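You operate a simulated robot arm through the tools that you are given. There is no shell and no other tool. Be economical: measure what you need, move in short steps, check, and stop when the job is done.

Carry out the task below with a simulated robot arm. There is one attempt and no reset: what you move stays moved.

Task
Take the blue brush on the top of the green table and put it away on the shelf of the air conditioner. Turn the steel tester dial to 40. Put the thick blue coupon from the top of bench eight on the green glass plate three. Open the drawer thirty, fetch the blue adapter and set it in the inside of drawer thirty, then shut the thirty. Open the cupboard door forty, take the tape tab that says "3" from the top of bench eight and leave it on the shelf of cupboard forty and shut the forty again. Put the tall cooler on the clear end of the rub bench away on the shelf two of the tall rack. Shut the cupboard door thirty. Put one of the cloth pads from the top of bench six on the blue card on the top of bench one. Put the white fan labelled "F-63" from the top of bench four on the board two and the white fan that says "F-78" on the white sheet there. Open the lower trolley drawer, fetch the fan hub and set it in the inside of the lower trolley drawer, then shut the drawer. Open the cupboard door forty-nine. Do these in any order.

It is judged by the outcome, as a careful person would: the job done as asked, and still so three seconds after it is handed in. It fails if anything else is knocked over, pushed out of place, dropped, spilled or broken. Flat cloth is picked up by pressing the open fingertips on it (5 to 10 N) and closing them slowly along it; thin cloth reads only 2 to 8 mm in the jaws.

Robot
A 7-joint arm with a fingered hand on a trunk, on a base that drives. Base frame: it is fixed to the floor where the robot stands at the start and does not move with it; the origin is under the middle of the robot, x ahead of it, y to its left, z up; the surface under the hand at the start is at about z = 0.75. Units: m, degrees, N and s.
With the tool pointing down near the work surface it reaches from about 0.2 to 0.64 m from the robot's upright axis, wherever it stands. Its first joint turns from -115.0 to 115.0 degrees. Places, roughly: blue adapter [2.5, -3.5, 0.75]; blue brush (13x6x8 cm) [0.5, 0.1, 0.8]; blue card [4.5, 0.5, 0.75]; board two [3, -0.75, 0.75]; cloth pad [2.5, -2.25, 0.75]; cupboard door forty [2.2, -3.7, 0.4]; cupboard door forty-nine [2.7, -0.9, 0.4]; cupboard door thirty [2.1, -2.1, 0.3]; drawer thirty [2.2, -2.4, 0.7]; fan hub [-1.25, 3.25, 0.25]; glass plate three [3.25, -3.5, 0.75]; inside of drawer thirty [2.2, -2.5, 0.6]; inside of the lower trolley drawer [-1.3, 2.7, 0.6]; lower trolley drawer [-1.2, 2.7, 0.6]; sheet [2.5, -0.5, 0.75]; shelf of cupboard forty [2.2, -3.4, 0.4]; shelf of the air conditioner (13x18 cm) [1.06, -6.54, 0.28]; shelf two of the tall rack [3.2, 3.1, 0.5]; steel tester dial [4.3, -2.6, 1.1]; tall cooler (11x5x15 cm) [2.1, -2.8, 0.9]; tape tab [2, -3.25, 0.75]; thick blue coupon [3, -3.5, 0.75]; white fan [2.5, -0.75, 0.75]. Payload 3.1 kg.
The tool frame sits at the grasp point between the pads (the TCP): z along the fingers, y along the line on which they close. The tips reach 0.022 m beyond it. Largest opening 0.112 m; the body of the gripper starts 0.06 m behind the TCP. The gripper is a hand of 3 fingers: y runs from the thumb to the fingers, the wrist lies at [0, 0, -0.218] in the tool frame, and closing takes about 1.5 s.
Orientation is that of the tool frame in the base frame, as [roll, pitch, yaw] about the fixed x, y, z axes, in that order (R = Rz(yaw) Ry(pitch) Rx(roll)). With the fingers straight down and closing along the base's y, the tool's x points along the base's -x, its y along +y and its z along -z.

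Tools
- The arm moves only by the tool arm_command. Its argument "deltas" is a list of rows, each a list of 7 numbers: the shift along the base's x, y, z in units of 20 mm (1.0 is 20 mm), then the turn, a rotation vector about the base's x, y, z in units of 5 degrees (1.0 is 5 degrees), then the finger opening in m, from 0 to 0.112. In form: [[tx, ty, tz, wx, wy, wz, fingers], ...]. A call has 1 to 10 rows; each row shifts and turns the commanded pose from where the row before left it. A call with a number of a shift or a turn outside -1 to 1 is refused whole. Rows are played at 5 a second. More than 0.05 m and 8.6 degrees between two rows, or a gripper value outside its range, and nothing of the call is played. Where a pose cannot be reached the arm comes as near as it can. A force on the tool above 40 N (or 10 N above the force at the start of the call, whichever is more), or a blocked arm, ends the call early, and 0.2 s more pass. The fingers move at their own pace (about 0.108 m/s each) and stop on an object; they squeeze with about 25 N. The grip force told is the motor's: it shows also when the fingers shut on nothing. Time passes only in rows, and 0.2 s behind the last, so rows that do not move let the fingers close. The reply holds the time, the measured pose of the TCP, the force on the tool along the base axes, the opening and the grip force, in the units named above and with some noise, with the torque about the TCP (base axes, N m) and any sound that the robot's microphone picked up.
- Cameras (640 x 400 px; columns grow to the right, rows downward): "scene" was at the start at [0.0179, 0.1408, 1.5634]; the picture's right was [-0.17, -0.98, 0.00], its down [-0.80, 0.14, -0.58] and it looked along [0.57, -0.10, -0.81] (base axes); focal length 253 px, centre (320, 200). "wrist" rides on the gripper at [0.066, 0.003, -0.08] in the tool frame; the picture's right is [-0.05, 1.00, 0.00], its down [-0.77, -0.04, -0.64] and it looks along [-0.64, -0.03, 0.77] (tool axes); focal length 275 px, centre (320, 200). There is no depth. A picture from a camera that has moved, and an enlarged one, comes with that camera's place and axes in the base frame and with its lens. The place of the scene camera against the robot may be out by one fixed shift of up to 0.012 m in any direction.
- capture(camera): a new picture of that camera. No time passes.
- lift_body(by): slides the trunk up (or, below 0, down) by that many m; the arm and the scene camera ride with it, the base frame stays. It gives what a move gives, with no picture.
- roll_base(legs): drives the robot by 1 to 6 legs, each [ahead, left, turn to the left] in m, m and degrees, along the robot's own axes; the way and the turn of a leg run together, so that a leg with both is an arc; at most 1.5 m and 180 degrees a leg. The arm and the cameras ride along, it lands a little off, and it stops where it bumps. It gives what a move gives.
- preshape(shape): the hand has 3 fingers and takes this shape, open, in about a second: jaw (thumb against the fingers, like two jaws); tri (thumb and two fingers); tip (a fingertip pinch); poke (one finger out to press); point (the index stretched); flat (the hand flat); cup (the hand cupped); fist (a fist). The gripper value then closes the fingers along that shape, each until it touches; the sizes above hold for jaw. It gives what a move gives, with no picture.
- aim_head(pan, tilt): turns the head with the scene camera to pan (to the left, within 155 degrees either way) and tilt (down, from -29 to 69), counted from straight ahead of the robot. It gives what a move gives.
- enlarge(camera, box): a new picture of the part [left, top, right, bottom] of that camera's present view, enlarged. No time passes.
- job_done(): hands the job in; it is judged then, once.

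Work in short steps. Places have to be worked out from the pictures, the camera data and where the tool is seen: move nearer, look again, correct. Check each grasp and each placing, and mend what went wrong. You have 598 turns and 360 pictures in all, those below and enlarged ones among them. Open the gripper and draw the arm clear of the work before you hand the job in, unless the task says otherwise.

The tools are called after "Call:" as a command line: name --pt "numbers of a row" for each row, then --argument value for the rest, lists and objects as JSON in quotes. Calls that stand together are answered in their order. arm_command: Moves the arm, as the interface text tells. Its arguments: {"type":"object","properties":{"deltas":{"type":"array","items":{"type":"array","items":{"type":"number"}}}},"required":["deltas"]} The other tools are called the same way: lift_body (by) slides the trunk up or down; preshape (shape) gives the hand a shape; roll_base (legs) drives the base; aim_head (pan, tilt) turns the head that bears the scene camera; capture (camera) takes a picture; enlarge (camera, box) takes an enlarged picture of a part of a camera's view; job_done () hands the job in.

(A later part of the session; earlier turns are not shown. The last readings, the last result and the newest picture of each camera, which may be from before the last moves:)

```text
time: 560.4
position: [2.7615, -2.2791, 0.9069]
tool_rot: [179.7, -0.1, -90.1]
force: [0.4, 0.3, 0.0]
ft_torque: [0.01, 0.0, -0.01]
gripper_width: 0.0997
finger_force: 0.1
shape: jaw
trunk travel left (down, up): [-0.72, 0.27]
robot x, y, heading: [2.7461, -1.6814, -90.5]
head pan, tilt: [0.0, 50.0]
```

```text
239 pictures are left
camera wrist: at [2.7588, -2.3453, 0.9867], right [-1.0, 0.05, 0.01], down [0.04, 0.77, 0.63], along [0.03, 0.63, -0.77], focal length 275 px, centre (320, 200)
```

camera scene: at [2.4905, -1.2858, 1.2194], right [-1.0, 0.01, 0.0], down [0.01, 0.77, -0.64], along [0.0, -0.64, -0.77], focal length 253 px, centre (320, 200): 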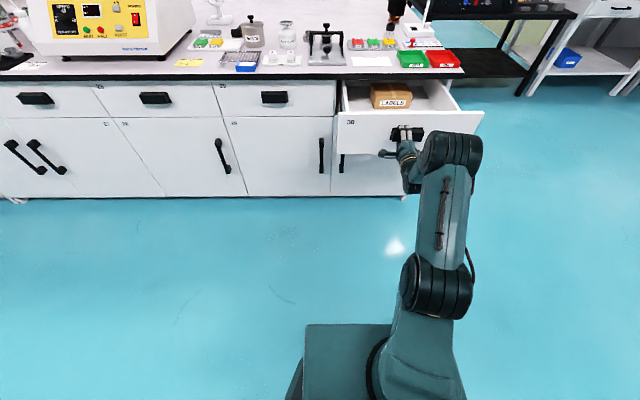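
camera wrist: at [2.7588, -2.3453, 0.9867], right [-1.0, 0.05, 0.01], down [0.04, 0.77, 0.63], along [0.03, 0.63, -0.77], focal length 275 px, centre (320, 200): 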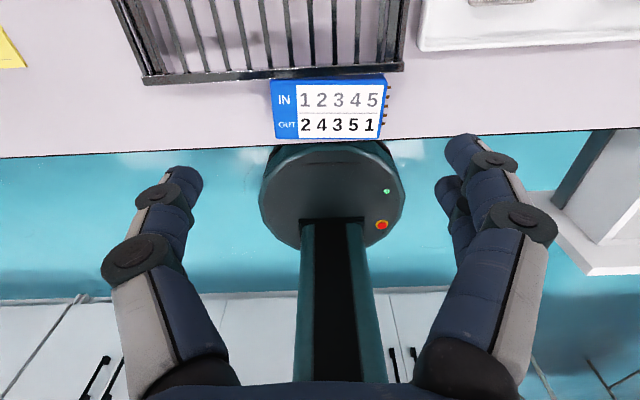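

Call:
arm_command --pt "-0.25 0 -1 0 0 0 0.1" --pt "0 0 -1 0 0 0 0.1" --pt "0 0 -1 0 0 0 0.1" --pt "0 0 -0.7 0 0 0 0.1" --pt "0 0 -0.3 0 0 0 0.1" --pt "0 0 0 0 0 0 0.1"

Call:
capture --camera "wrist"

```text
time: 561.8
position: [2.7576, -2.2786, 0.8261]
tool_rot: [179.6, -0.2, -90.0]
force: [-0.6, 0.2, 1.1]
ft_torque: [0.0, 0.02, -0.02]
gripper_width: 0.0996
finger_force: 0.0
shape: jaw
trunk travel left (down, up): [-0.72, 0.27]
robot x, y, heading: [2.741, -1.6865, -90.6]
head pan, tilt: [0.0, 50.0]
```

```text
238 pictures are left
camera wrist: at [2.7546, -2.3448, 0.9065], right [-1.0, 0.05, 0.01], down [0.04, 0.77, 0.63], along [0.03, 0.63, -0.77], focal length 275 px, centre (320, 200)
```

wrist: 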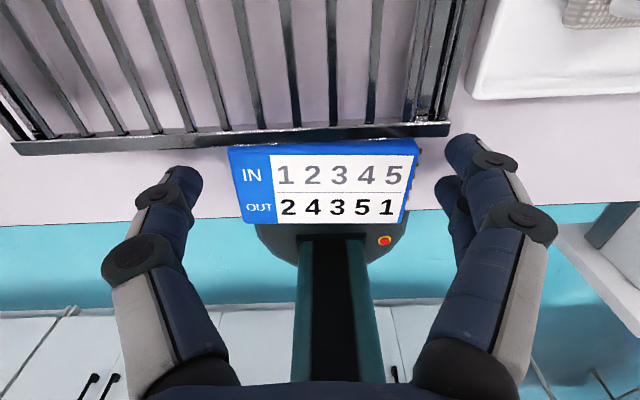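

Call:
arm_command --pt "0 0 0 0 0 0 0.08" --pt "0 0 0 0 0 0 0.06" --pt "0 0 0 0 0 0 0.05" --pt "0 0 0 0 0 0 0.05" --pt "0 0 0 0 0 0 0.05" --pt "0 0 0.5 0 0 0 0.05" --pt "0 0 1 0 0 0 0.05" --pt "0 0 1 0 0 0 0.05" --pt "0 0 1 0 0 0 0.05" --pt "0 0 1 0 0 0 0.05"

Call:
capture --camera "wrist"

```text
time: 564.0
position: [2.7566, -2.2786, 0.9171]
tool_rot: [179.6, -0.1, -90.0]
force: [-1.1, 0.1, -0.6]
ft_torque: [0.03, 0.02, -0.01]
gripper_width: 0.064
finger_force: 25.0
shape: jaw
trunk travel left (down, up): [-0.72, 0.27]
robot x, y, heading: [2.7441, -1.6851, -90.7]
head pan, tilt: [0.0, 50.0]
```

```text
237 pictures are left
camera wrist: at [2.754, -2.344, 0.997], right [-1.0, 0.05, 0.01], down [0.04, 0.77, 0.63], along [0.03, 0.63, -0.77], focal length 275 px, centre (320, 200)
```

wrist: 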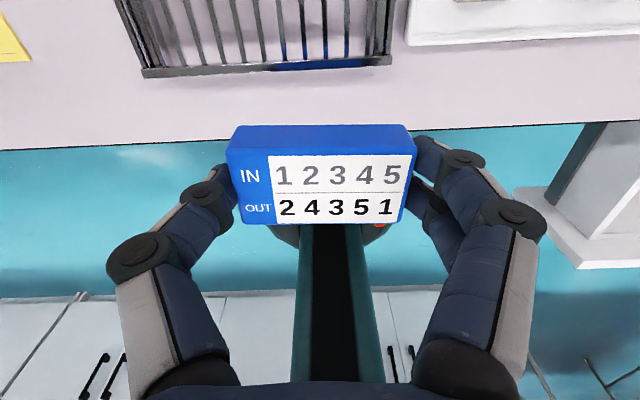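

Adapter held. Shift back and right so it is over the open drawer, then look.

Call:
roll_base --legs '[[-0.17, 0, 0], [0, -0.44, 0.5]]'

Call:
capture --camera "wrist"

Call:
capture --camera "scene"

```text
time: 567.7
position: [2.3182, -2.102, 0.9161]
tool_rot: [179.7, -0.1, -90.1]
force: [0.4, -0.1, -1.0]
ft_torque: [-0.02, 0.0, -0.01]
gripper_width: 0.0641
finger_force: 25.1
shape: jaw
trunk travel left (down, up): [-0.72, 0.27]
robot x, y, heading: [2.3083, -1.5115, -90.7]
head pan, tilt: [0.0, 50.0]
```

```text
236 pictures are left
camera wrist: at [2.3159, -2.1675, 0.9966], right [-1.0, 0.05, 0.01], down [0.04, 0.77, 0.63], along [0.03, 0.63, -0.77], focal length 275 px, centre (320, 200)
```

wrist: 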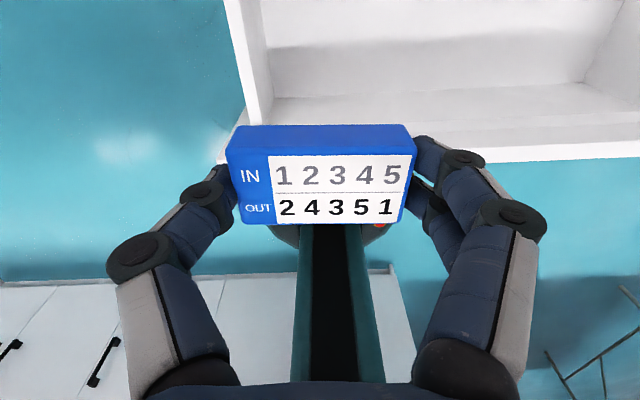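

```text
235 pictures are left
camera scene: at [2.4661, -1.5268, 1.5891], right [-1.0, 0.01, 0.0], down [0.01, 0.77, -0.64], along [-0.01, -0.64, -0.77], focal length 253 px, centre (320, 200)
```

scene: 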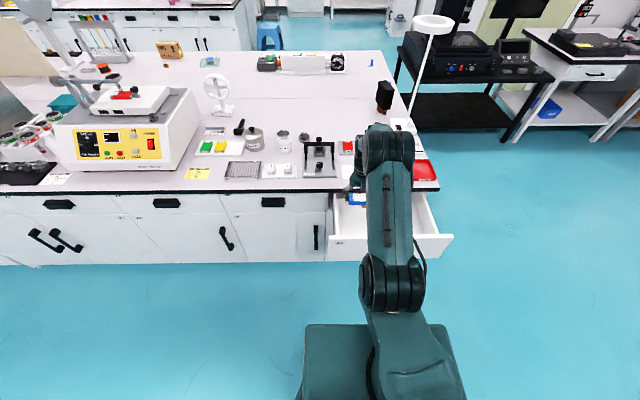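

Drawer interior spans x<2.37, front inner wall y≈−2.03. Move to (2.24, −2.125), lower trunk and look.

Call:
arm_command --pt "-1 -0.3 0 0 0 0 0.05" --pt "-1 -0.3 0 0 0 0 0.05" --pt "-1 -0.3 0 0 0 0 0.05" --pt "-1 -0.3 0 0 0 0 0.05"

Call:
capture --camera "wrist"

Call:
lift_body --by -0.12

Call:
capture --camera "wrist"

```text
time: 568.7
position: [2.2403, -2.1268, 0.9173]
tool_rot: [179.7, -0.2, -90.1]
force: [-0.2, 0.2, 0.4]
ft_torque: [0.0, 0.03, 0.02]
gripper_width: 0.0643
finger_force: 25.3
shape: jaw
trunk travel left (down, up): [-0.72, 0.27]
robot x, y, heading: [2.3088, -1.511, -90.6]
head pan, tilt: [0.0, 50.0]
```

```text
234 pictures are left
camera wrist: at [2.2363, -2.1931, 0.9967], right [-1.0, 0.05, 0.0], down [0.04, 0.77, 0.63], along [0.03, 0.63, -0.77], focal length 275 px, centre (320, 200)
```

wrist: 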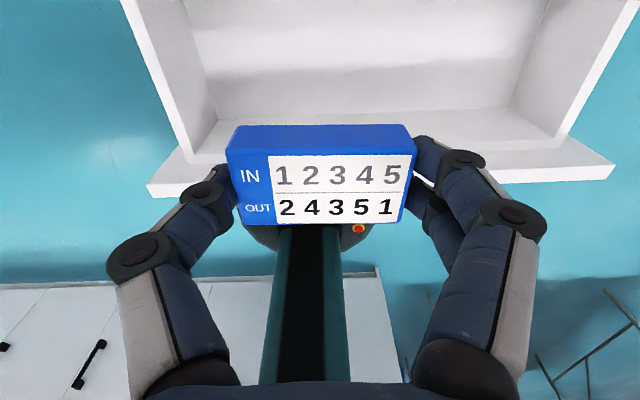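

```text
time: 570.2
position: [2.2393, -2.127, 0.7972]
tool_rot: [179.7, -0.2, -90.1]
force: [0.5, -0.8, 0.0]
ft_torque: [-0.02, -0.02, 0.03]
gripper_width: 0.0641
finger_force: 24.5
shape: jaw
trunk travel left (down, up): [-0.6, 0.39]
robot x, y, heading: [2.3071, -1.5072, -90.6]
head pan, tilt: [0.0, 50.0]
```

```text
233 pictures are left
camera wrist: at [2.2368, -2.1928, 0.8769], right [-1.0, 0.05, 0.01], down [0.04, 0.77, 0.63], along [0.03, 0.63, -0.77], focal length 275 px, centre (320, 200)
```

wrist: 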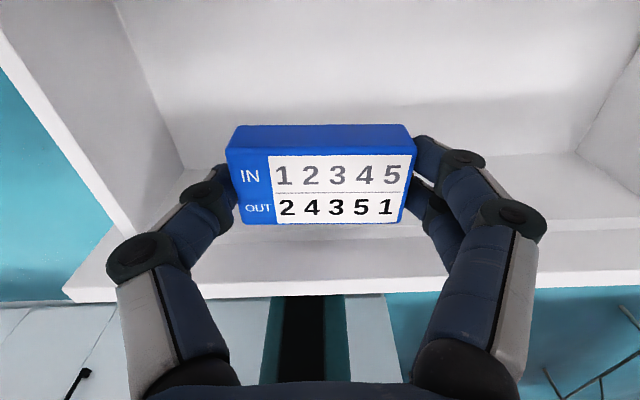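

Well inside the drawer. Lower until contact with the drawer floor.

Call:
lift_body --by -0.08

Call:
arm_command --pt "0 0 -0.3 0 0 0 0.05" --pt "0 0 -0.3 0 0 0 0.05" --pt "0 0 -0.3 0 0 0 0.05" --pt "0 0 -0.3 0 0 0 0.05" --pt "0 0 -0.3 0 0 0 0.05" --pt "0 0 -0.3 0 0 0 0.05" --pt "0 0 -0.3 0 0 0 0.05" --pt "0 0 -0.3 0 0 0 0.05" --pt "0 0 -0.3 0 0 0 0.05" --pt "0 0 -0.3 0 0 0 0.05"

```text
time: 571.4
position: [2.2396, -2.1274, 0.7171]
tool_rot: [179.7, -0.2, -90.1]
force: [-0.1, 0.8, -0.3]
ft_torque: [0.01, 0.01, -0.01]
gripper_width: 0.0641
finger_force: 25.4
shape: jaw
trunk travel left (down, up): [-0.52, 0.47]
robot x, y, heading: [2.3071, -1.5088, -90.8]
head pan, tilt: [0.0, 50.0]
```

```text
time: 573.5
position: [2.2392, -2.1313, 0.667]
tool_rot: [179.5, -1.3, -90.1]
force: [1.6, -1.8, 30.3]
ft_torque: [-0.03, -0.06, -0.02]
gripper_width: 0.0617
finger_force: 25.6
shape: jaw
trunk travel left (down, up): [-0.52, 0.47]
robot x, y, heading: [2.3079, -1.5105, -90.7]
head pan, tilt: [0.0, 50.0]
stopped in row 10: the force on the tool passed its limit at 50 N (the readings are from after the stop); the commanded pose is now the measured one
```

Contact. Release and rise out of the drawer.

Call:
arm_command --pt "0 0 0.15 0 0 0 0.066" --pt "0 0 0 0 0 0 0.075" --pt "0 0 0 0 0 0 0.085" --pt "0 0 0 0 0 0 0.085" --pt "0 0 1 0 0 0 0.085" --pt "0 0 1 0 0 0 0.085"

Call:
lift_body --by 0.2

Call:
capture --camera "wrist"

```text
time: 574.9
position: [2.2394, -2.1291, 0.704]
tool_rot: [179.5, -0.6, -90.0]
force: [-0.3, -0.4, -0.5]
ft_torque: [-0.02, 0.04, 0.01]
gripper_width: 0.0846
finger_force: 0.0
shape: jaw
trunk travel left (down, up): [-0.52, 0.47]
robot x, y, heading: [2.3105, -1.5076, -90.6]
head pan, tilt: [0.0, 50.0]
```

```text
time: 577.1
position: [2.239, -2.1298, 0.9046]
tool_rot: [179.6, -0.6, -90.1]
force: [-0.3, 0.8, -0.3]
ft_torque: [0.0, -0.04, 0.0]
gripper_width: 0.0845
finger_force: 0.1
shape: jaw
trunk travel left (down, up): [-0.72, 0.27]
robot x, y, heading: [2.3093, -1.5079, -90.7]
head pan, tilt: [0.0, 50.0]
```

```text
232 pictures are left
camera wrist: at [2.2362, -2.1953, 0.9848], right [-1.0, 0.05, 0.01], down [0.04, 0.78, 0.63], along [0.03, 0.63, -0.78], focal length 275 px, centre (320, 200)
```

wrist: 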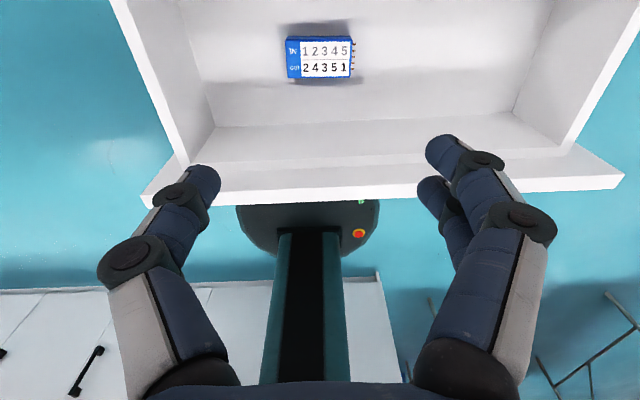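

Adapter is inside. Now close the drawer: back off, tilt the closed hand forward, lower to handle height and push with the base.

Call:
roll_base --legs '[[-0.32, 0, 0.6]]'

Call:
arm_command --pt "-0.1 0 0 -1 0 0 0.0" --pt "-0.1 0 0 -1 0 0 0.0" --pt "-0.1 0 0 -1 0 0 0.0" --pt "-0.1 0 0 -1 0 0 0.0" --pt "-0.1 0 0 -1 0 0 0.0" --pt "-0.1 0 0 -1 0 0 0.0" --pt "-0.1 0 0 -1 0 0 0.0" --pt "-0.1 0 0 -1 0 0 0.0" --pt "-0.1 0 0 -1 0 0 0.0" --pt "-0.1 0 0 -1 0 0 0.0"

Call:
lift_body --by -0.2

Call:
capture --camera "wrist"

```text
time: 579.2
position: [2.2484, -1.8125, 0.905]
tool_rot: [179.6, -0.7, -89.5]
force: [-0.4, 0.8, -0.3]
ft_torque: [-0.02, 0.0, 0.03]
gripper_width: 0.0848
finger_force: 0.1
shape: jaw
trunk travel left (down, up): [-0.72, 0.27]
robot x, y, heading: [2.3103, -1.193, -89.8]
head pan, tilt: [0.0, 50.0]
```

```text
time: 581.4
position: [2.2274, -1.8181, 0.9053]
tool_rot: [178.9, -50.8, -89.4]
force: [-0.4, 0.2, 0.4]
ft_torque: [0.03, 0.02, -0.03]
gripper_width: 0.0001
finger_force: 24.9
shape: jaw
out of reach, approached as far as the arm can: row 6
trunk travel left (down, up): [-0.72, 0.27]
robot x, y, heading: [2.309, -1.1927, -90.1]
head pan, tilt: [0.0, 50.0]
```

```text
time: 583.6
position: [2.2259, -1.8178, 0.7047]
tool_rot: [178.9, -50.7, -89.1]
force: [0.4, 1.0, 0.6]
ft_torque: [-0.03, -0.02, 0.02]
gripper_width: 0.0
finger_force: 25.1
shape: jaw
trunk travel left (down, up): [-0.52, 0.47]
robot x, y, heading: [2.3091, -1.19, -90.2]
head pan, tilt: [0.0, 50.0]
```

```text
231 pictures are left
camera wrist: at [2.2247, -1.7983, 0.8061], right [-1.0, 0.03, -0.02], down [0.03, 0.98, -0.19], along [0.02, -0.19, -0.98], focal length 275 px, centre (320, 200)
```

wrist: 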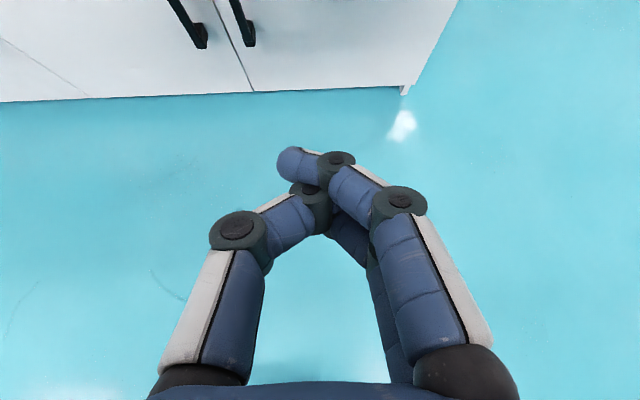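

Call:
roll_base --legs '[[0.34, 0, 0]]'

Call:
capture --camera "scene"

```text
time: 585.8
position: [2.2234, -2.1578, 0.7042]
tool_rot: [178.9, -50.6, -89.4]
force: [-0.8, 0.6, 0.1]
ft_torque: [0.01, -0.03, 0.0]
gripper_width: 0.0
finger_force: 24.9
shape: jaw
trunk travel left (down, up): [-0.52, 0.47]
robot x, y, heading: [2.31, -1.5277, -90.2]
head pan, tilt: [0.0, 50.0]
```

```text
230 pictures are left
camera scene: at [2.468, -1.5488, 1.3891], right [-1.0, 0.0, 0.0], down [0.0, 0.77, -0.64], along [0.0, -0.64, -0.77], focal length 253 px, centre (320, 200)
```

scene: 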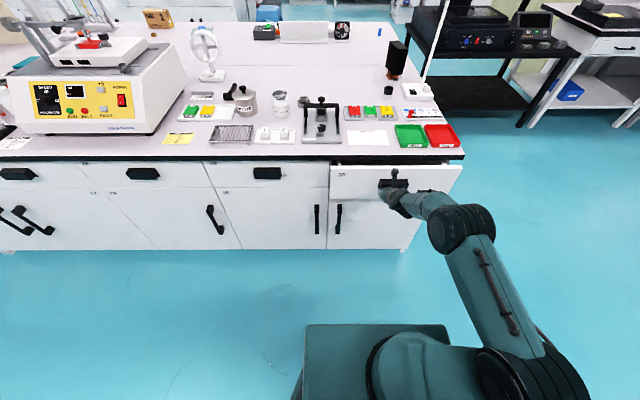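

Call:
roll_base --legs '[[0.05, 0, 0]]'

Call:
arm_command --pt "0 -0.3 0 0 0 0 0" --pt "0 -0.3 0 0 0 0 0" --pt "0 -0.3 0 0 0 0 0" --pt "0 -0.3 0 0 0 0 0" --pt "0 -0.3 0 0 0 0 0" --pt "0 -0.3 0 0 0 0 0"

Call:
enlarge --camera "scene" --box '[280, 120, 500, 260]'

```text
time: 586.8
position: [2.2232, -2.208, 0.7043]
tool_rot: [178.9, -50.6, -89.5]
force: [1.0, -0.5, -0.3]
ft_torque: [-0.03, 0.01, -0.03]
gripper_width: 0.0
finger_force: 25.3
shape: jaw
trunk travel left (down, up): [-0.52, 0.47]
robot x, y, heading: [2.3066, -1.5825, -90.4]
head pan, tilt: [0.0, 50.0]
```

```text
time: 587.9
position: [2.2187, -2.2272, 0.6999]
tool_rot: [178.9, -49.7, -89.6]
force: [-3.8, 18.5, 3.5]
ft_torque: [-0.05, -0.07, 0.31]
gripper_width: 0.0
finger_force: 24.2
shape: jaw
trunk travel left (down, up): [-0.52, 0.47]
robot x, y, heading: [2.3073, -1.5817, -90.4]
head pan, tilt: [0.0, 50.0]
stopped in row 5: the force on the tool passed its limit at 47 N (the readings are from after the stop); the commanded pose is now the measured one
```

```text
2.86 times, centred on (390, 190) of scene
camera zoom: at [2.4678, -1.5949, 1.3893], right [-1.0, 0.01, 0.0], down [0.0, 0.76, -0.64], along [0.0, -0.64, -0.76], focal length 724 px, centre (120, 229)
```

zoom: 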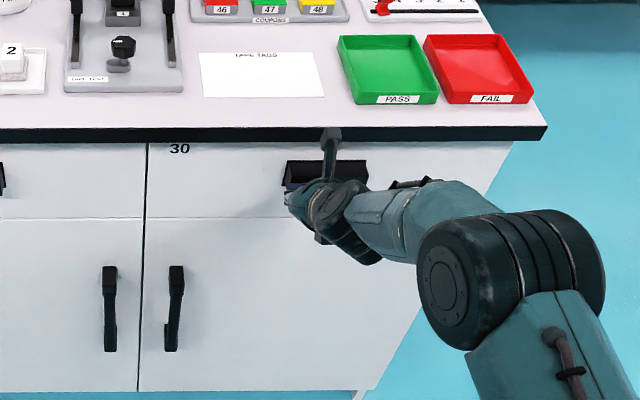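

Drawer thirty is shut. Next the steel tester dial at (4.3, −2.6, 1.1). Back off and drive east along the corridor, facing south.

Call:
roll_base --legs '[[-0.15, 0, 0.4], [0, 1.0, 0], [0, 0.95, 0]]'

Call:
lift_body --by 0.2

Call:
aim_head --pan 0 --tilt 25

Call:
capture --camera "scene"

```text
time: 598.6
position: [4.1567, -2.1046, 0.6985]
tool_rot: [179.1, -49.9, -90.8]
force: [0.9, 0.5, 0.2]
ft_torque: [0.01, 0.01, -0.03]
gripper_width: 0.0001
finger_force: 24.8
shape: jaw
trunk travel left (down, up): [-0.52, 0.47]
robot x, y, heading: [4.2601, -1.4563, -91.6]
head pan, tilt: [0.0, 50.0]
```

```text
time: 600.8
position: [4.1566, -2.1042, 0.8979]
tool_rot: [179.0, -49.8, -90.8]
force: [-0.6, -0.4, 0.5]
ft_torque: [-0.01, -0.01, 0.01]
gripper_width: 0.0001
finger_force: 24.7
shape: jaw
trunk travel left (down, up): [-0.72, 0.27]
robot x, y, heading: [4.2624, -1.4572, -91.5]
head pan, tilt: [0.0, 50.0]
```

```text
time: 601.7
position: [4.1568, -2.1048, 0.8987]
tool_rot: [179.0, -49.9, -90.8]
force: [0.2, 0.7, 0.1]
ft_torque: [-0.04, -0.03, 0.01]
gripper_width: 0.0
finger_force: 25.0
shape: jaw
trunk travel left (down, up): [-0.72, 0.27]
robot x, y, heading: [4.2567, -1.4579, -91.7]
head pan, tilt: [0.0, 25.0]
```

```text
228 pictures are left
camera scene: at [4.418, -1.494, 1.6265], right [-1.0, 0.03, 0.0], down [0.01, 0.42, -0.91], along [-0.02, -0.91, -0.42], focal length 253 px, centre (320, 200)
```

scene: 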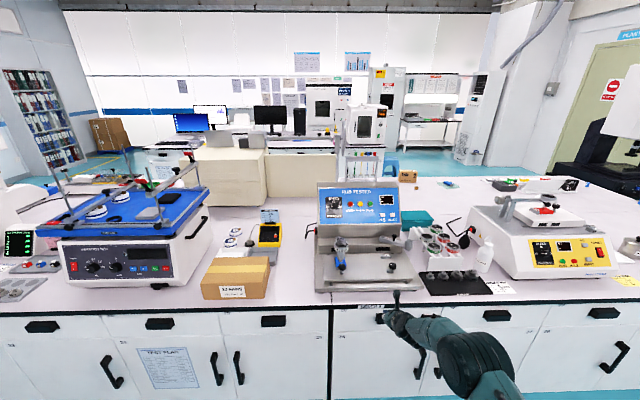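

Call:
enlarge --camera "scene" --box '[300, 170, 440, 257]'

```text
4.57 times, centred on (370, 214) of scene
camera zoom: at [4.418, -1.494, 1.6265], right [-1.0, 0.03, 0.0], down [0.01, 0.42, -0.91], along [-0.02, -0.91, -0.42], focal length 1158 px, centre (91, 138)
```

zoom: 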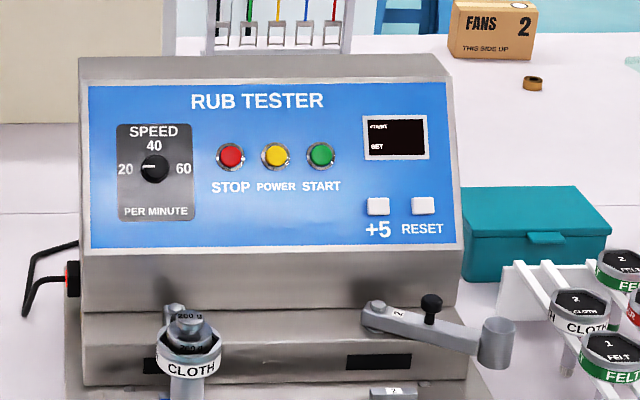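

The dial (SPEED) points at 20 (left); 40 is at the top, so it needs a 90° clockwise turn. Prepare: raise trunk, tool horizontal, rolled 90° (closing vertical).

Call:
lift_body --by 0.16

Call:
arm_command --pt "0.5 0.3 0 -1 0 0 0.06" --pt "0.5 0.3 0 -1 0 0 0.06" --pt "0.5 0.3 0 -1 0 0 0.06" --pt "0.5 0.3 0 -1 0 0 0.06" --pt "0.5 0.3 0 -1 0 0 0.06" --pt "0.5 0 0 0 0 0 0.06" --pt "0.5 0 0 0 0 0 0.06" --pt "0.5 0 0 0 0 0 0.06"

Call:
capture --camera "wrist"

```text
time: 603.5
position: [4.1562, -2.104, 1.0579]
tool_rot: [179.0, -49.9, -90.8]
force: [-0.4, -0.7, -0.4]
ft_torque: [0.02, -0.01, -0.01]
gripper_width: 0.0001
finger_force: 24.6
shape: jaw
trunk travel left (down, up): [-0.88, 0.11]
robot x, y, heading: [4.257, -1.4585, -91.6]
head pan, tilt: [0.0, 25.0]
```

```text
time: 605.3
position: [4.2354, -2.0764, 1.0593]
tool_rot: [-179.9, -74.8, -92.0]
force: [-0.2, -0.4, 1.1]
ft_torque: [-0.01, -0.02, 0.04]
gripper_width: 0.0597
finger_force: 0.0
shape: jaw
trunk travel left (down, up): [-0.88, 0.11]
robot x, y, heading: [4.261, -1.4606, -92.1]
head pan, tilt: [0.0, 25.0]
```

```text
226 pictures are left
camera wrist: at [4.2346, -2.0154, 1.1428], right [-1.0, 0.04, -0.05], down [0.06, 0.81, -0.58], along [0.01, -0.58, -0.82], focal length 275 px, centre (320, 200)
```

wrist: 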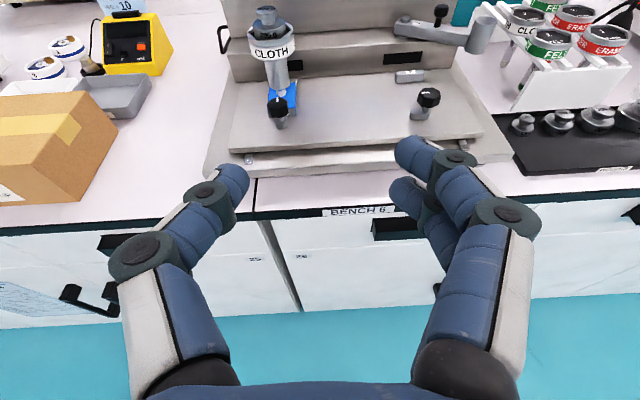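

Call:
arm_command --pt "0.3 0 0 0 0.97 0.26 0.06" --pt "0.3 0 0 0 0.97 0.26 0.06" --pt "0.3 0 0 0 0.97 0.26 0.06" --pt "0.3 0 0 0 0.97 0.26 0.06" --pt "0.3 0 0 0 0.97 0.26 0.06" --pt "0.3 0 0 0 0.97 0.26 0.06" --pt "0.3 0 0 0 0.97 0.26 0.06" --pt "0.3 0 0 0 0.97 0.26 0.06" --pt "0.3 0 0 0 0.97 0.26 0.06" --pt "0.3 0 0 0 0.97 0.26 0.06"

Call:
arm_command --pt "0 0 0 0 0.97 0.26 0.06" --pt "0 0 0 0 0.97 0.26 0.06" --pt "0 0 0 0 0.97 0.26 0.06" --pt "0 0 0 0 0.97 0.26 0.06" --pt "0 0 0 0 0.97 0.26 0.06" --pt "0 0 0 0 0.97 0.26 0.06" --pt "0 0 0 0 0.97 0.26 0.06" --pt "0 0 0 0 0.97 0.26 0.06"

Call:
lift_body --by 0.04

Call:
roll_base --legs '[[0.22, 0, 1.5]]'

Call:
capture --camera "wrist"

Call:
capture --camera "scene"

```text
time: 607.5
position: [4.2977, -2.075, 1.057]
tool_rot: [107.9, -38.5, -12.7]
force: [-0.9, 0.0, 0.6]
ft_torque: [0.01, -0.02, 0.0]
gripper_width: 0.06
finger_force: 0.0
shape: jaw
trunk travel left (down, up): [-0.88, 0.11]
robot x, y, heading: [4.2618, -1.4541, -91.5]
head pan, tilt: [0.0, 25.0]
```

```text
time: 609.3
position: [4.2976, -2.0744, 1.058]
tool_rot: [103.4, 0.1, -0.2]
force: [-1.7, -0.4, -0.2]
ft_torque: [-0.02, -0.01, 0.01]
gripper_width: 0.0597
finger_force: 0.1
shape: jaw
trunk travel left (down, up): [-0.88, 0.11]
robot x, y, heading: [4.2589, -1.4596, -91.7]
head pan, tilt: [0.0, 25.0]
```

```text
time: 610.1
position: [4.2954, -2.0732, 1.0975]
tool_rot: [103.5, -0.1, -0.3]
force: [0.1, 0.3, -0.1]
ft_torque: [0.01, -0.03, 0.01]
gripper_width: 0.0599
finger_force: 0.1
shape: jaw
trunk travel left (down, up): [-0.92, 0.07]
robot x, y, heading: [4.258, -1.4618, -91.5]
head pan, tilt: [0.0, 25.0]
```

```text
time: 611.8
position: [4.3111, -2.2957, 1.0979]
tool_rot: [103.5, -0.1, 1.4]
force: [0.0, -0.3, 0.6]
ft_torque: [-0.01, -0.04, -0.01]
gripper_width: 0.0599
finger_force: 0.1
shape: jaw
trunk travel left (down, up): [-0.92, 0.07]
robot x, y, heading: [4.2545, -1.682, -89.6]
head pan, tilt: [0.0, 25.0]
```

```text
225 pictures are left
camera wrist: at [4.3755, -2.2168, 1.1194], right [-0.04, -0.23, 0.97], down [-0.79, 0.61, 0.11], along [-0.62, -0.76, -0.21], focal length 275 px, centre (320, 200)
```

wrist: 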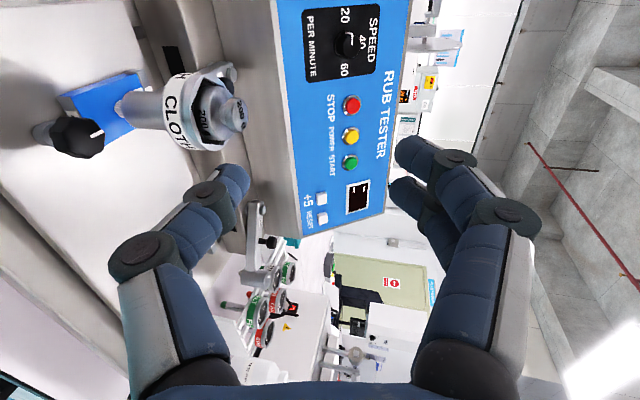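

```text
224 pictures are left
camera scene: at [4.4161, -1.7123, 1.8266], right [-1.0, 0.0, 0.0], down [0.0, 0.42, -0.91], along [0.0, -0.91, -0.42], focal length 253 px, centre (320, 200)
```

scene: 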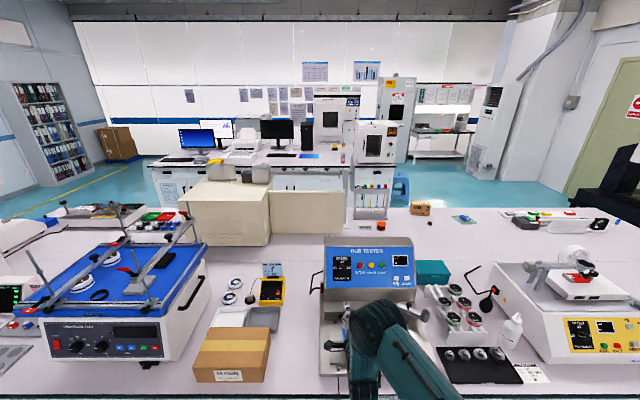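

Call:
enlarge --camera "wrist" --box '[270, 0, 430, 100]'

Call:
enlarge --camera "scene" --box '[300, 220, 460, 320]'

```text
4.00 times, centred on (350, 50) of wrist
camera zoom: at [4.3755, -2.2168, 1.1194], right [-0.04, -0.23, 0.97], down [-0.79, 0.61, 0.11], along [-0.62, -0.76, -0.21], focal length 1101 px, centre (200, 800)
```

zoom: 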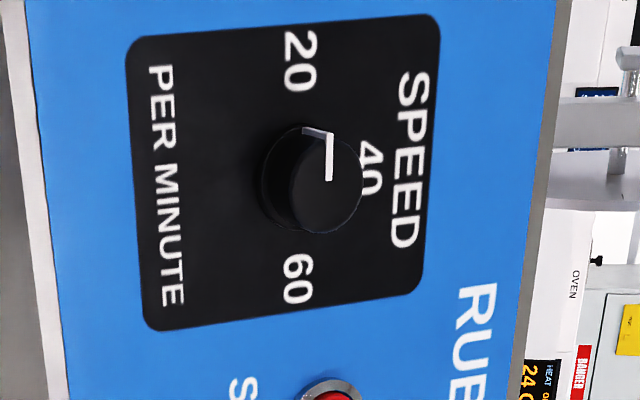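

```text
4.00 times, centred on (380, 270) of scene
camera zoom: at [4.4161, -1.7123, 1.8266], right [-1.0, 0.0, 0.0], down [0.0, 0.42, -0.91], along [0.0, -0.91, -0.42], focal length 1013 px, centre (80, -80)
```

zoom: 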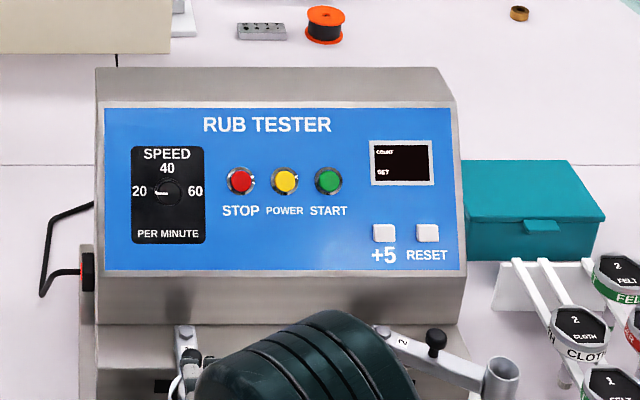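

Panel leans back ~33°; dial base ≈(4.31, −2.643, 1.05), knob ~33 mm. Tilt the tool to match the panel normal, then drive in and look.

Call:
arm_command --pt "0 0 0.3 1 0 0 0.06" --pt "0 0 0.3 1 0 0 0.06" --pt "0 0 0.3 1 0 0 0.06" --pt "0 0 0.3 0.9 0 0 0.06"

Call:
roll_base --legs '[[0.19, 0.05, -0.4]]'

Call:
capture --camera "wrist"

```text
time: 612.8
position: [4.3104, -2.2947, 1.1216]
tool_rot: [122.9, -0.5, 1.3]
force: [-0.4, 0.2, -0.7]
ft_torque: [-0.03, -0.01, 0.01]
gripper_width: 0.0599
finger_force: 0.0
shape: jaw
trunk travel left (down, up): [-0.92, 0.07]
robot x, y, heading: [4.2549, -1.6809, -89.9]
head pan, tilt: [0.0, 25.0]
```

```text
time: 614.4
position: [4.3579, -2.4852, 1.1232]
tool_rot: [122.9, -0.6, 1.0]
force: [0.7, -0.3, -0.5]
ft_torque: [0.0, -0.04, 0.0]
gripper_width: 0.0596
finger_force: 0.2
shape: jaw
trunk travel left (down, up): [-0.92, 0.07]
robot x, y, heading: [4.3028, -1.8694, -90.2]
head pan, tilt: [0.0, 25.0]
```

```text
221 pictures are left
camera wrist: at [4.4225, -2.4176, 1.1684], right [-0.05, -0.54, 0.84], down [-0.78, 0.54, 0.31], along [-0.62, -0.64, -0.45], focal length 275 px, centre (320, 200)
```

wrist: 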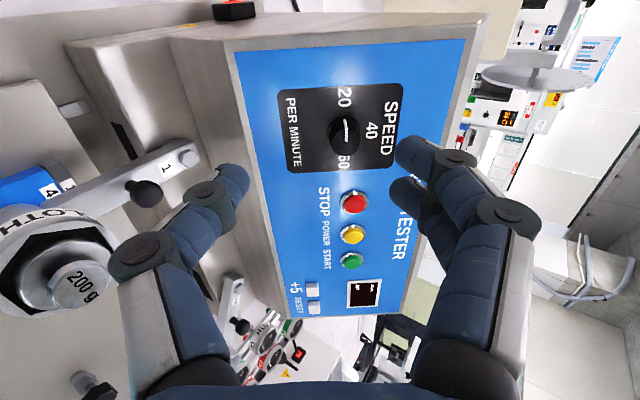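

Call:
arm_command --pt "-0.6 -0.8 -0.2 0 0 0 0.055" --pt "-0.6 -0.8 -0.2 0 0 0 0.055" --pt "-0.6 -0.8 -0.2 0 0 0 0.055" --pt "-0.6 -0.8 -0.2 0 0 0 0.055" --pt "0 0 0 0 0 0 0.055"

Call:
capture --camera "wrist"

```text
time: 615.6
position: [4.3126, -2.5481, 1.1065]
tool_rot: [122.9, -0.5, 0.9]
force: [0.1, -0.1, 0.0]
ft_torque: [-0.01, -0.02, 0.02]
gripper_width: 0.0554
finger_force: 0.0
shape: jaw
trunk travel left (down, up): [-0.92, 0.07]
robot x, y, heading: [4.307, -1.87, -90.2]
head pan, tilt: [0.0, 25.0]
```

```text
220 pictures are left
camera wrist: at [4.3763, -2.4816, 1.152], right [-0.05, -0.54, 0.84], down [-0.78, 0.54, 0.31], along [-0.62, -0.64, -0.45], focal length 275 px, centre (320, 200)
```

wrist: 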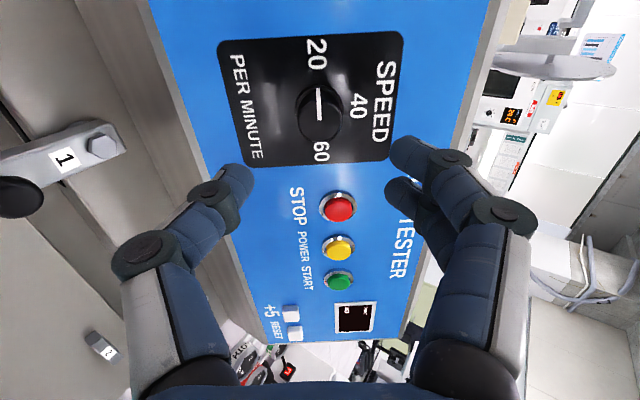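

Knob lies on the tool axis. Advance ~72 mm along the axis, watching for contact.

Call:
arm_command --pt "0 -0.75 -0.49 0 0 0 0.055" --pt "0 -0.75 -0.49 0 0 0 0.055" --pt "0 -0.75 -0.49 0 0 0 0.055" --pt "0 -0.75 -0.49 0 0 0 0.055" --pt "0 0 0 0 0 0 0.055"

Call:
capture --camera "wrist"

```text
time: 616.8
position: [4.3104, -2.6079, 1.0684]
tool_rot: [122.9, -0.5, 0.9]
force: [-0.3, 0.4, -0.4]
ft_torque: [-0.02, -0.02, -0.01]
gripper_width: 0.0559
finger_force: 0.1
shape: jaw
trunk travel left (down, up): [-0.92, 0.07]
robot x, y, heading: [4.3071, -1.867, -90.2]
head pan, tilt: [0.0, 25.0]
```

```text
219 pictures are left
camera wrist: at [4.3749, -2.5418, 1.1144], right [-0.05, -0.54, 0.84], down [-0.78, 0.54, 0.31], along [-0.62, -0.64, -0.45], focal length 275 px, centre (320, 200)
```

wrist: 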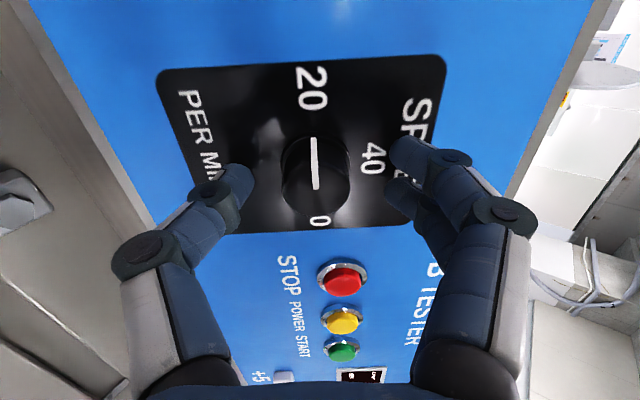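

Call:
arm_command --pt "0 -0.3 -0.19 0 0 0 0.055" --pt "0 -0.2 -0.13 0 0 0 0.055" --pt "0 0 0 0 0 0 0.04" --pt "0 0 0 0 0 0 0.03" --pt "0 0 0 0 0 0 0.02" --pt "0 0 0 0 0 0 0.02" --pt "0 0 0 0 0 0 0.02"

Call:
capture --camera "wrist"

```text
time: 618.4
position: [4.3097, -2.6144, 1.0671]
tool_rot: [122.4, -0.5, 0.9]
force: [0.3, 11.8, 23.3]
ft_torque: [-0.35, 0.1, -0.05]
gripper_width: 0.022
finger_force: 24.8
shape: jaw
trunk travel left (down, up): [-0.92, 0.07]
robot x, y, heading: [4.3118, -1.8692, -90.2]
head pan, tilt: [0.0, 25.0]
```

```text
218 pictures are left
camera wrist: at [4.3745, -2.5476, 1.1123], right [-0.05, -0.53, 0.84], down [-0.78, 0.54, 0.3], along [-0.62, -0.65, -0.44], focal length 275 px, centre (320, 200)
```

wrist: 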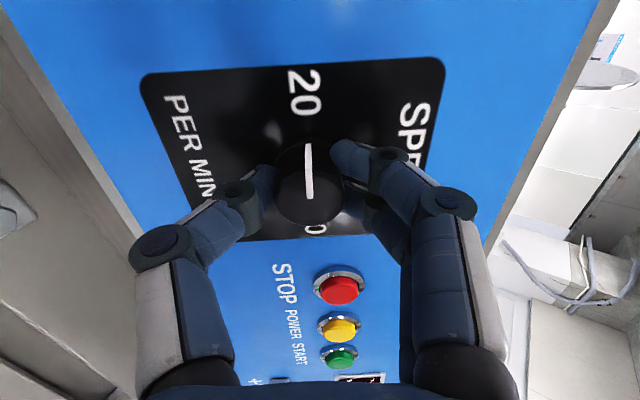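

Gripped. Ease contact slightly and turn 90° clockwise about the tool axis.

Call:
arm_command --pt "0 0.1 0.06 0 -0.84 -0.54 0.02" --pt "0 0 0 0 -0.84 -0.54 0.02" --pt "0 0 0 0 -0.84 -0.54 0.02" --pt "0 0 0 0 -0.84 -0.54 0.02" --pt "0 0 0 0 -0.84 -0.54 0.02" --pt "0 0 0 0 -0.84 -0.54 0.02" --pt "0 0 0 0 -0.84 -0.54 0.02" --pt "0 0 0 0 -0.84 -0.54 0.02" --pt "0 0 0 0 -0.84 -0.54 0.02" --pt "0 0 0 0 -0.84 -0.54 0.02"

Call:
capture --camera "wrist"

```text
time: 620.6
position: [4.3079, -2.6126, 1.0647]
tool_rot: [134.1, -41.1, -31.7]
force: [-6.6, 3.6, 20.8]
ft_torque: [-0.3, 0.3, -0.25]
gripper_width: 0.0205
finger_force: 24.9
shape: jaw
trunk travel left (down, up): [-0.92, 0.07]
robot x, y, heading: [4.3073, -1.8701, -90.4]
head pan, tilt: [0.0, 25.0]
```

```text
217 pictures are left
camera wrist: at [4.3467, -2.5716, 1.1515], right [-0.8, -0.33, 0.51], down [-0.48, 0.86, -0.19], along [-0.37, -0.39, -0.84], focal length 275 px, centre (320, 200)
```

wrist: 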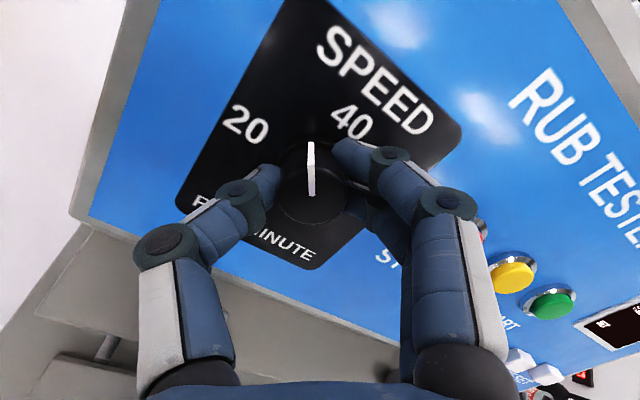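

The pointer follows (about halfway). Continue the remaining turn.

Call:
arm_command --pt "0 0 0 0 -0.84 -0.54 0.02" --pt "0 0 0 0 -0.84 -0.54 0.02" --pt "0 0 0 0 -0.84 -0.54 0.02" --pt "0 0 0 0 -0.84 -0.54 0.02" --pt "0 0 0 0 -0.84 -0.54 0.02" --pt "0 0 0 0 -0.84 -0.54 0.02" --pt "0 0 0 0 -0.84 -0.54 0.02" --pt "0 0 0 0 -0.84 -0.54 0.02"

Call:
capture --camera "wrist"

```text
time: 622.4
position: [4.3079, -2.6118, 1.0636]
tool_rot: [-179.8, -58.3, -90.1]
force: [-10.3, 16.5, 7.6]
ft_torque: [0.24, 0.4, -0.26]
gripper_width: 0.0208
finger_force: 25.0
shape: jaw
trunk travel left (down, up): [-0.92, 0.07]
robot x, y, heading: [4.3063, -1.868, -90.3]
head pan, tilt: [0.0, 25.0]
```

```text
216 pictures are left
camera wrist: at [4.3035, -2.5782, 1.1612], right [-1.0, 0.02, -0.04], down [0.04, 0.95, -0.32], along [0.03, -0.32, -0.95], focal length 275 px, centre (320, 200)
```

wrist: 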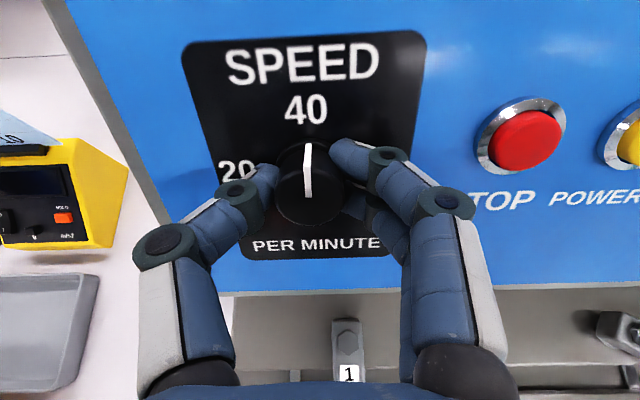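

Points at 40. Release and withdraw along the axis, then verify.

Call:
arm_command --pt "0 0 0 0 0 0 0.035" --pt "0 0 0 0 0 0 0.055" --pt "0 0 0 0 0 0 0.055" --pt "0 0.84 0.54 0 0 0 0.055" --pt "0 0.84 0.54 0 0 0 0.055" --pt "0 0.84 0.54 0 0 0 0.055" --pt "0 0.84 0.54 0 0 0 0.055"

Call:
enlarge --camera "wrist" --box '[180, 20, 440, 182]'

Call:
enlarge --camera "scene" --box '[280, 230, 440, 330]'

```text
time: 624.0
position: [4.3102, -2.5485, 1.104]
tool_rot: [179.8, -58.3, -89.8]
force: [0.7, -0.1, -0.6]
ft_torque: [-0.01, -0.01, 0.03]
gripper_width: 0.0545
finger_force: 0.0
shape: jaw
trunk travel left (down, up): [-0.92, 0.07]
robot x, y, heading: [4.3046, -1.8678, -90.3]
head pan, tilt: [0.0, 25.0]
```

```text
2.46 times, centred on (310, 101) of wrist
camera zoom: at [4.3079, -2.5153, 1.2019], right [-1.0, 0.02, -0.04], down [0.03, 0.95, -0.32], along [0.03, -0.32, -0.95], focal length 678 px, centre (345, 444)
```

zoom: 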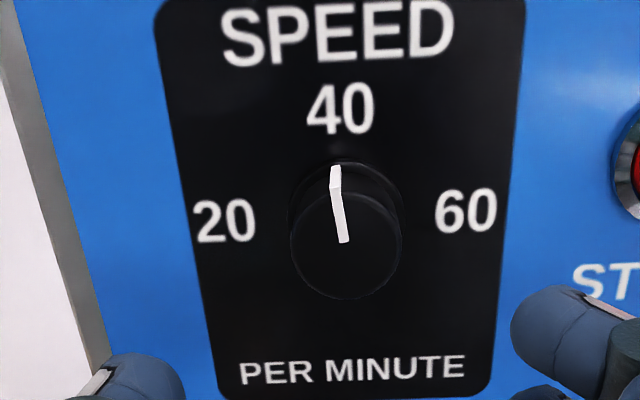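

```text
4.00 times, centred on (360, 280) of scene
camera zoom: at [4.4661, -1.9008, 1.8266], right [-1.0, 0.01, 0.0], down [0.0, 0.42, -0.91], along [0.0, -0.91, -0.42], focal length 1013 px, centre (160, -120)
```

zoom: 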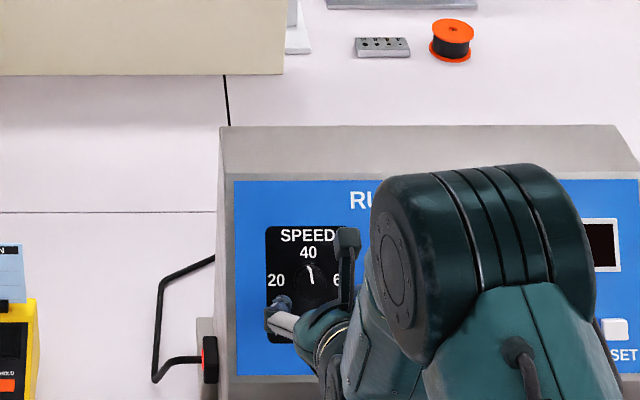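

Dial is at 40. Back off into the corridor, bring the tool to vertical while retracting, and lower the trunk to normal.

Call:
roll_base --legs '[[-0.45, 0, 0]]'

Call:
arm_command --pt "0 0.3 0 1 0 0 0.08" --pt "0 0.3 0 1 0 0 0.08" --pt "0 0.3 0 1 0 0 0.08" --pt "0 0.3 0 1 0 0 0.08" --pt "0 0.5 0 1 0 0 0.08" --pt "0 0.5 0 1 0 0 0.08" --pt "0 0.7 0 1 0 0 0.08" --pt "0 0.7 0 1 0 0 0.08" --pt "0 0.7 0 1 0 0 0.08" --pt "0 0.7 0 1 0 0 0.08"

Call:
arm_command --pt "0 0.8 0 0.8 0 0 0.08" --pt "0 0.8 0 0.8 0 0 0.08" --pt "0 1 0 0 0 0 0.08" --pt "0 1 0 0 0 0 0.08" --pt "0 1 0 0 0 0 0.08" --pt "0 1 0 0 0 0 0.08"

Call:
lift_body --by -0.2

```text
time: 626.7
position: [4.3083, -2.1005, 1.1026]
tool_rot: [179.9, -58.4, -90.2]
force: [0.5, -1.0, -0.1]
ft_torque: [-0.02, -0.01, 0.01]
gripper_width: 0.0549
finger_force: 0.1
shape: jaw
trunk travel left (down, up): [-0.92, 0.07]
robot x, y, heading: [4.3119, -1.4171, -90.9]
head pan, tilt: [0.0, 25.0]
```

```text
time: 628.9
position: [4.3072, -1.9991, 1.1026]
tool_rot: [179.5, -8.3, -90.2]
force: [-0.1, 0.4, 0.9]
ft_torque: [0.01, 0.02, 0.01]
gripper_width: 0.0795
finger_force: 0.0
shape: jaw
trunk travel left (down, up): [-0.92, 0.07]
robot x, y, heading: [4.3116, -1.4196, -90.8]
head pan, tilt: [0.0, 25.0]
```

```text
time: 630.3
position: [4.3082, -1.8868, 1.1025]
tool_rot: [179.6, -0.4, -90.2]
force: [-0.3, 0.5, 0.1]
ft_torque: [0.0, 0.01, 0.0]
gripper_width: 0.0795
finger_force: 0.0
shape: jaw
trunk travel left (down, up): [-0.92, 0.07]
robot x, y, heading: [4.3122, -1.4158, -90.9]
head pan, tilt: [0.0, 25.0]
```

```text
time: 632.5
position: [4.3083, -1.888, 0.9032]
tool_rot: [179.7, -0.3, -90.2]
force: [-0.7, -1.2, -0.8]
ft_torque: [-0.03, -0.01, -0.05]
gripper_width: 0.0795
finger_force: 0.0
shape: jaw
trunk travel left (down, up): [-0.72, 0.27]
robot x, y, heading: [4.3116, -1.4221, -90.8]
head pan, tilt: [0.0, 25.0]
```

Call:
roll_base --legs '[[0, 0, -89.2], [1.45, 0, 0], [0, 0, -90]]'

Call:
aim_head --pan 0 --tilt 50

Call:
capture --camera "scene"

```text
time: 647.2
position: [2.8986, -0.9326, 0.9028]
tool_rot: [179.6, -0.3, 89.9]
force: [0.6, -0.5, -0.7]
ft_torque: [0.0, 0.02, 0.01]
gripper_width: 0.0795
finger_force: 0.1
shape: jaw
trunk travel left (down, up): [-0.72, 0.27]
robot x, y, heading: [2.8973, -1.402, 89.1]
head pan, tilt: [0.0, 25.0]
```

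```text
time: 648.0
position: [2.8981, -0.9338, 0.9029]
tool_rot: [179.6, -0.3, 89.9]
force: [0.1, 0.2, 0.6]
ft_torque: [0.0, -0.01, -0.01]
gripper_width: 0.0798
finger_force: 0.1
shape: jaw
trunk travel left (down, up): [-0.72, 0.27]
robot x, y, heading: [2.8961, -1.3992, 89.2]
head pan, tilt: [0.0, 50.0]
```

```text
213 pictures are left
camera scene: at [2.7488, -1.3811, 1.5891], right [1.0, -0.02, 0.0], down [-0.01, -0.77, -0.64], along [0.01, 0.64, -0.77], focal length 253 px, centre (320, 200)
```

scene: 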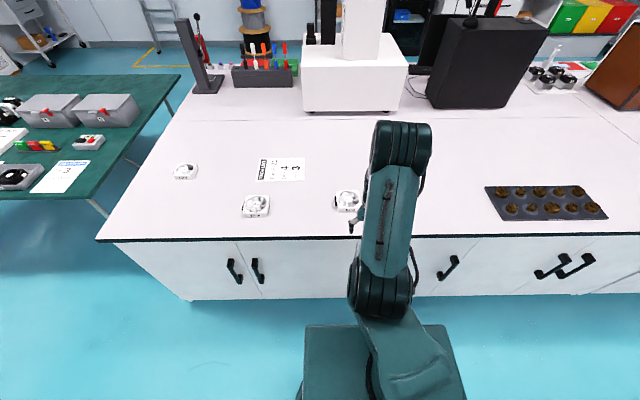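

Call:
enlarge --camera "scene" --box '[160, 140, 376, 275]'

Call:
capture --camera "wrist"

```text
2.96 times, centred on (268, 208) of scene
camera zoom: at [2.7488, -1.3811, 1.5891], right [1.0, -0.02, 0.0], down [-0.01, -0.77, -0.64], along [0.01, 0.64, -0.77], focal length 750 px, centre (474, 178)
```

zoom: 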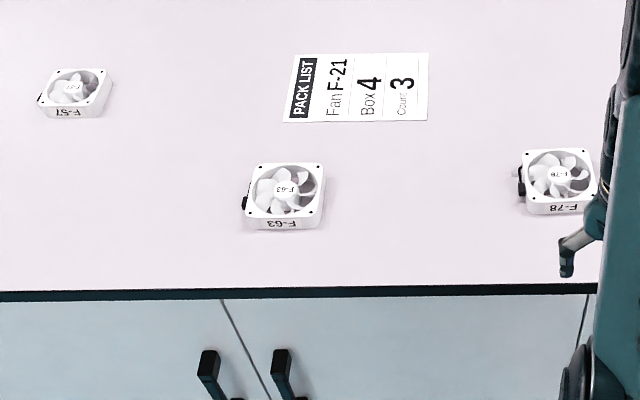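

```text
211 pictures are left
camera wrist: at [2.9013, -0.8673, 0.9829], right [1.0, -0.05, 0.01], down [-0.04, -0.77, 0.63], along [-0.03, -0.63, -0.78], focal length 275 px, centre (320, 200)
```

wrist: 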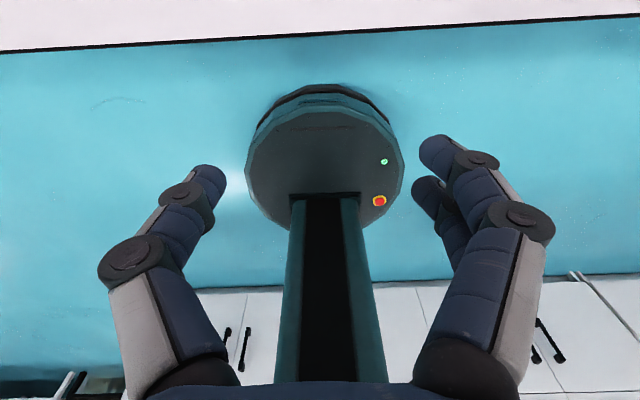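

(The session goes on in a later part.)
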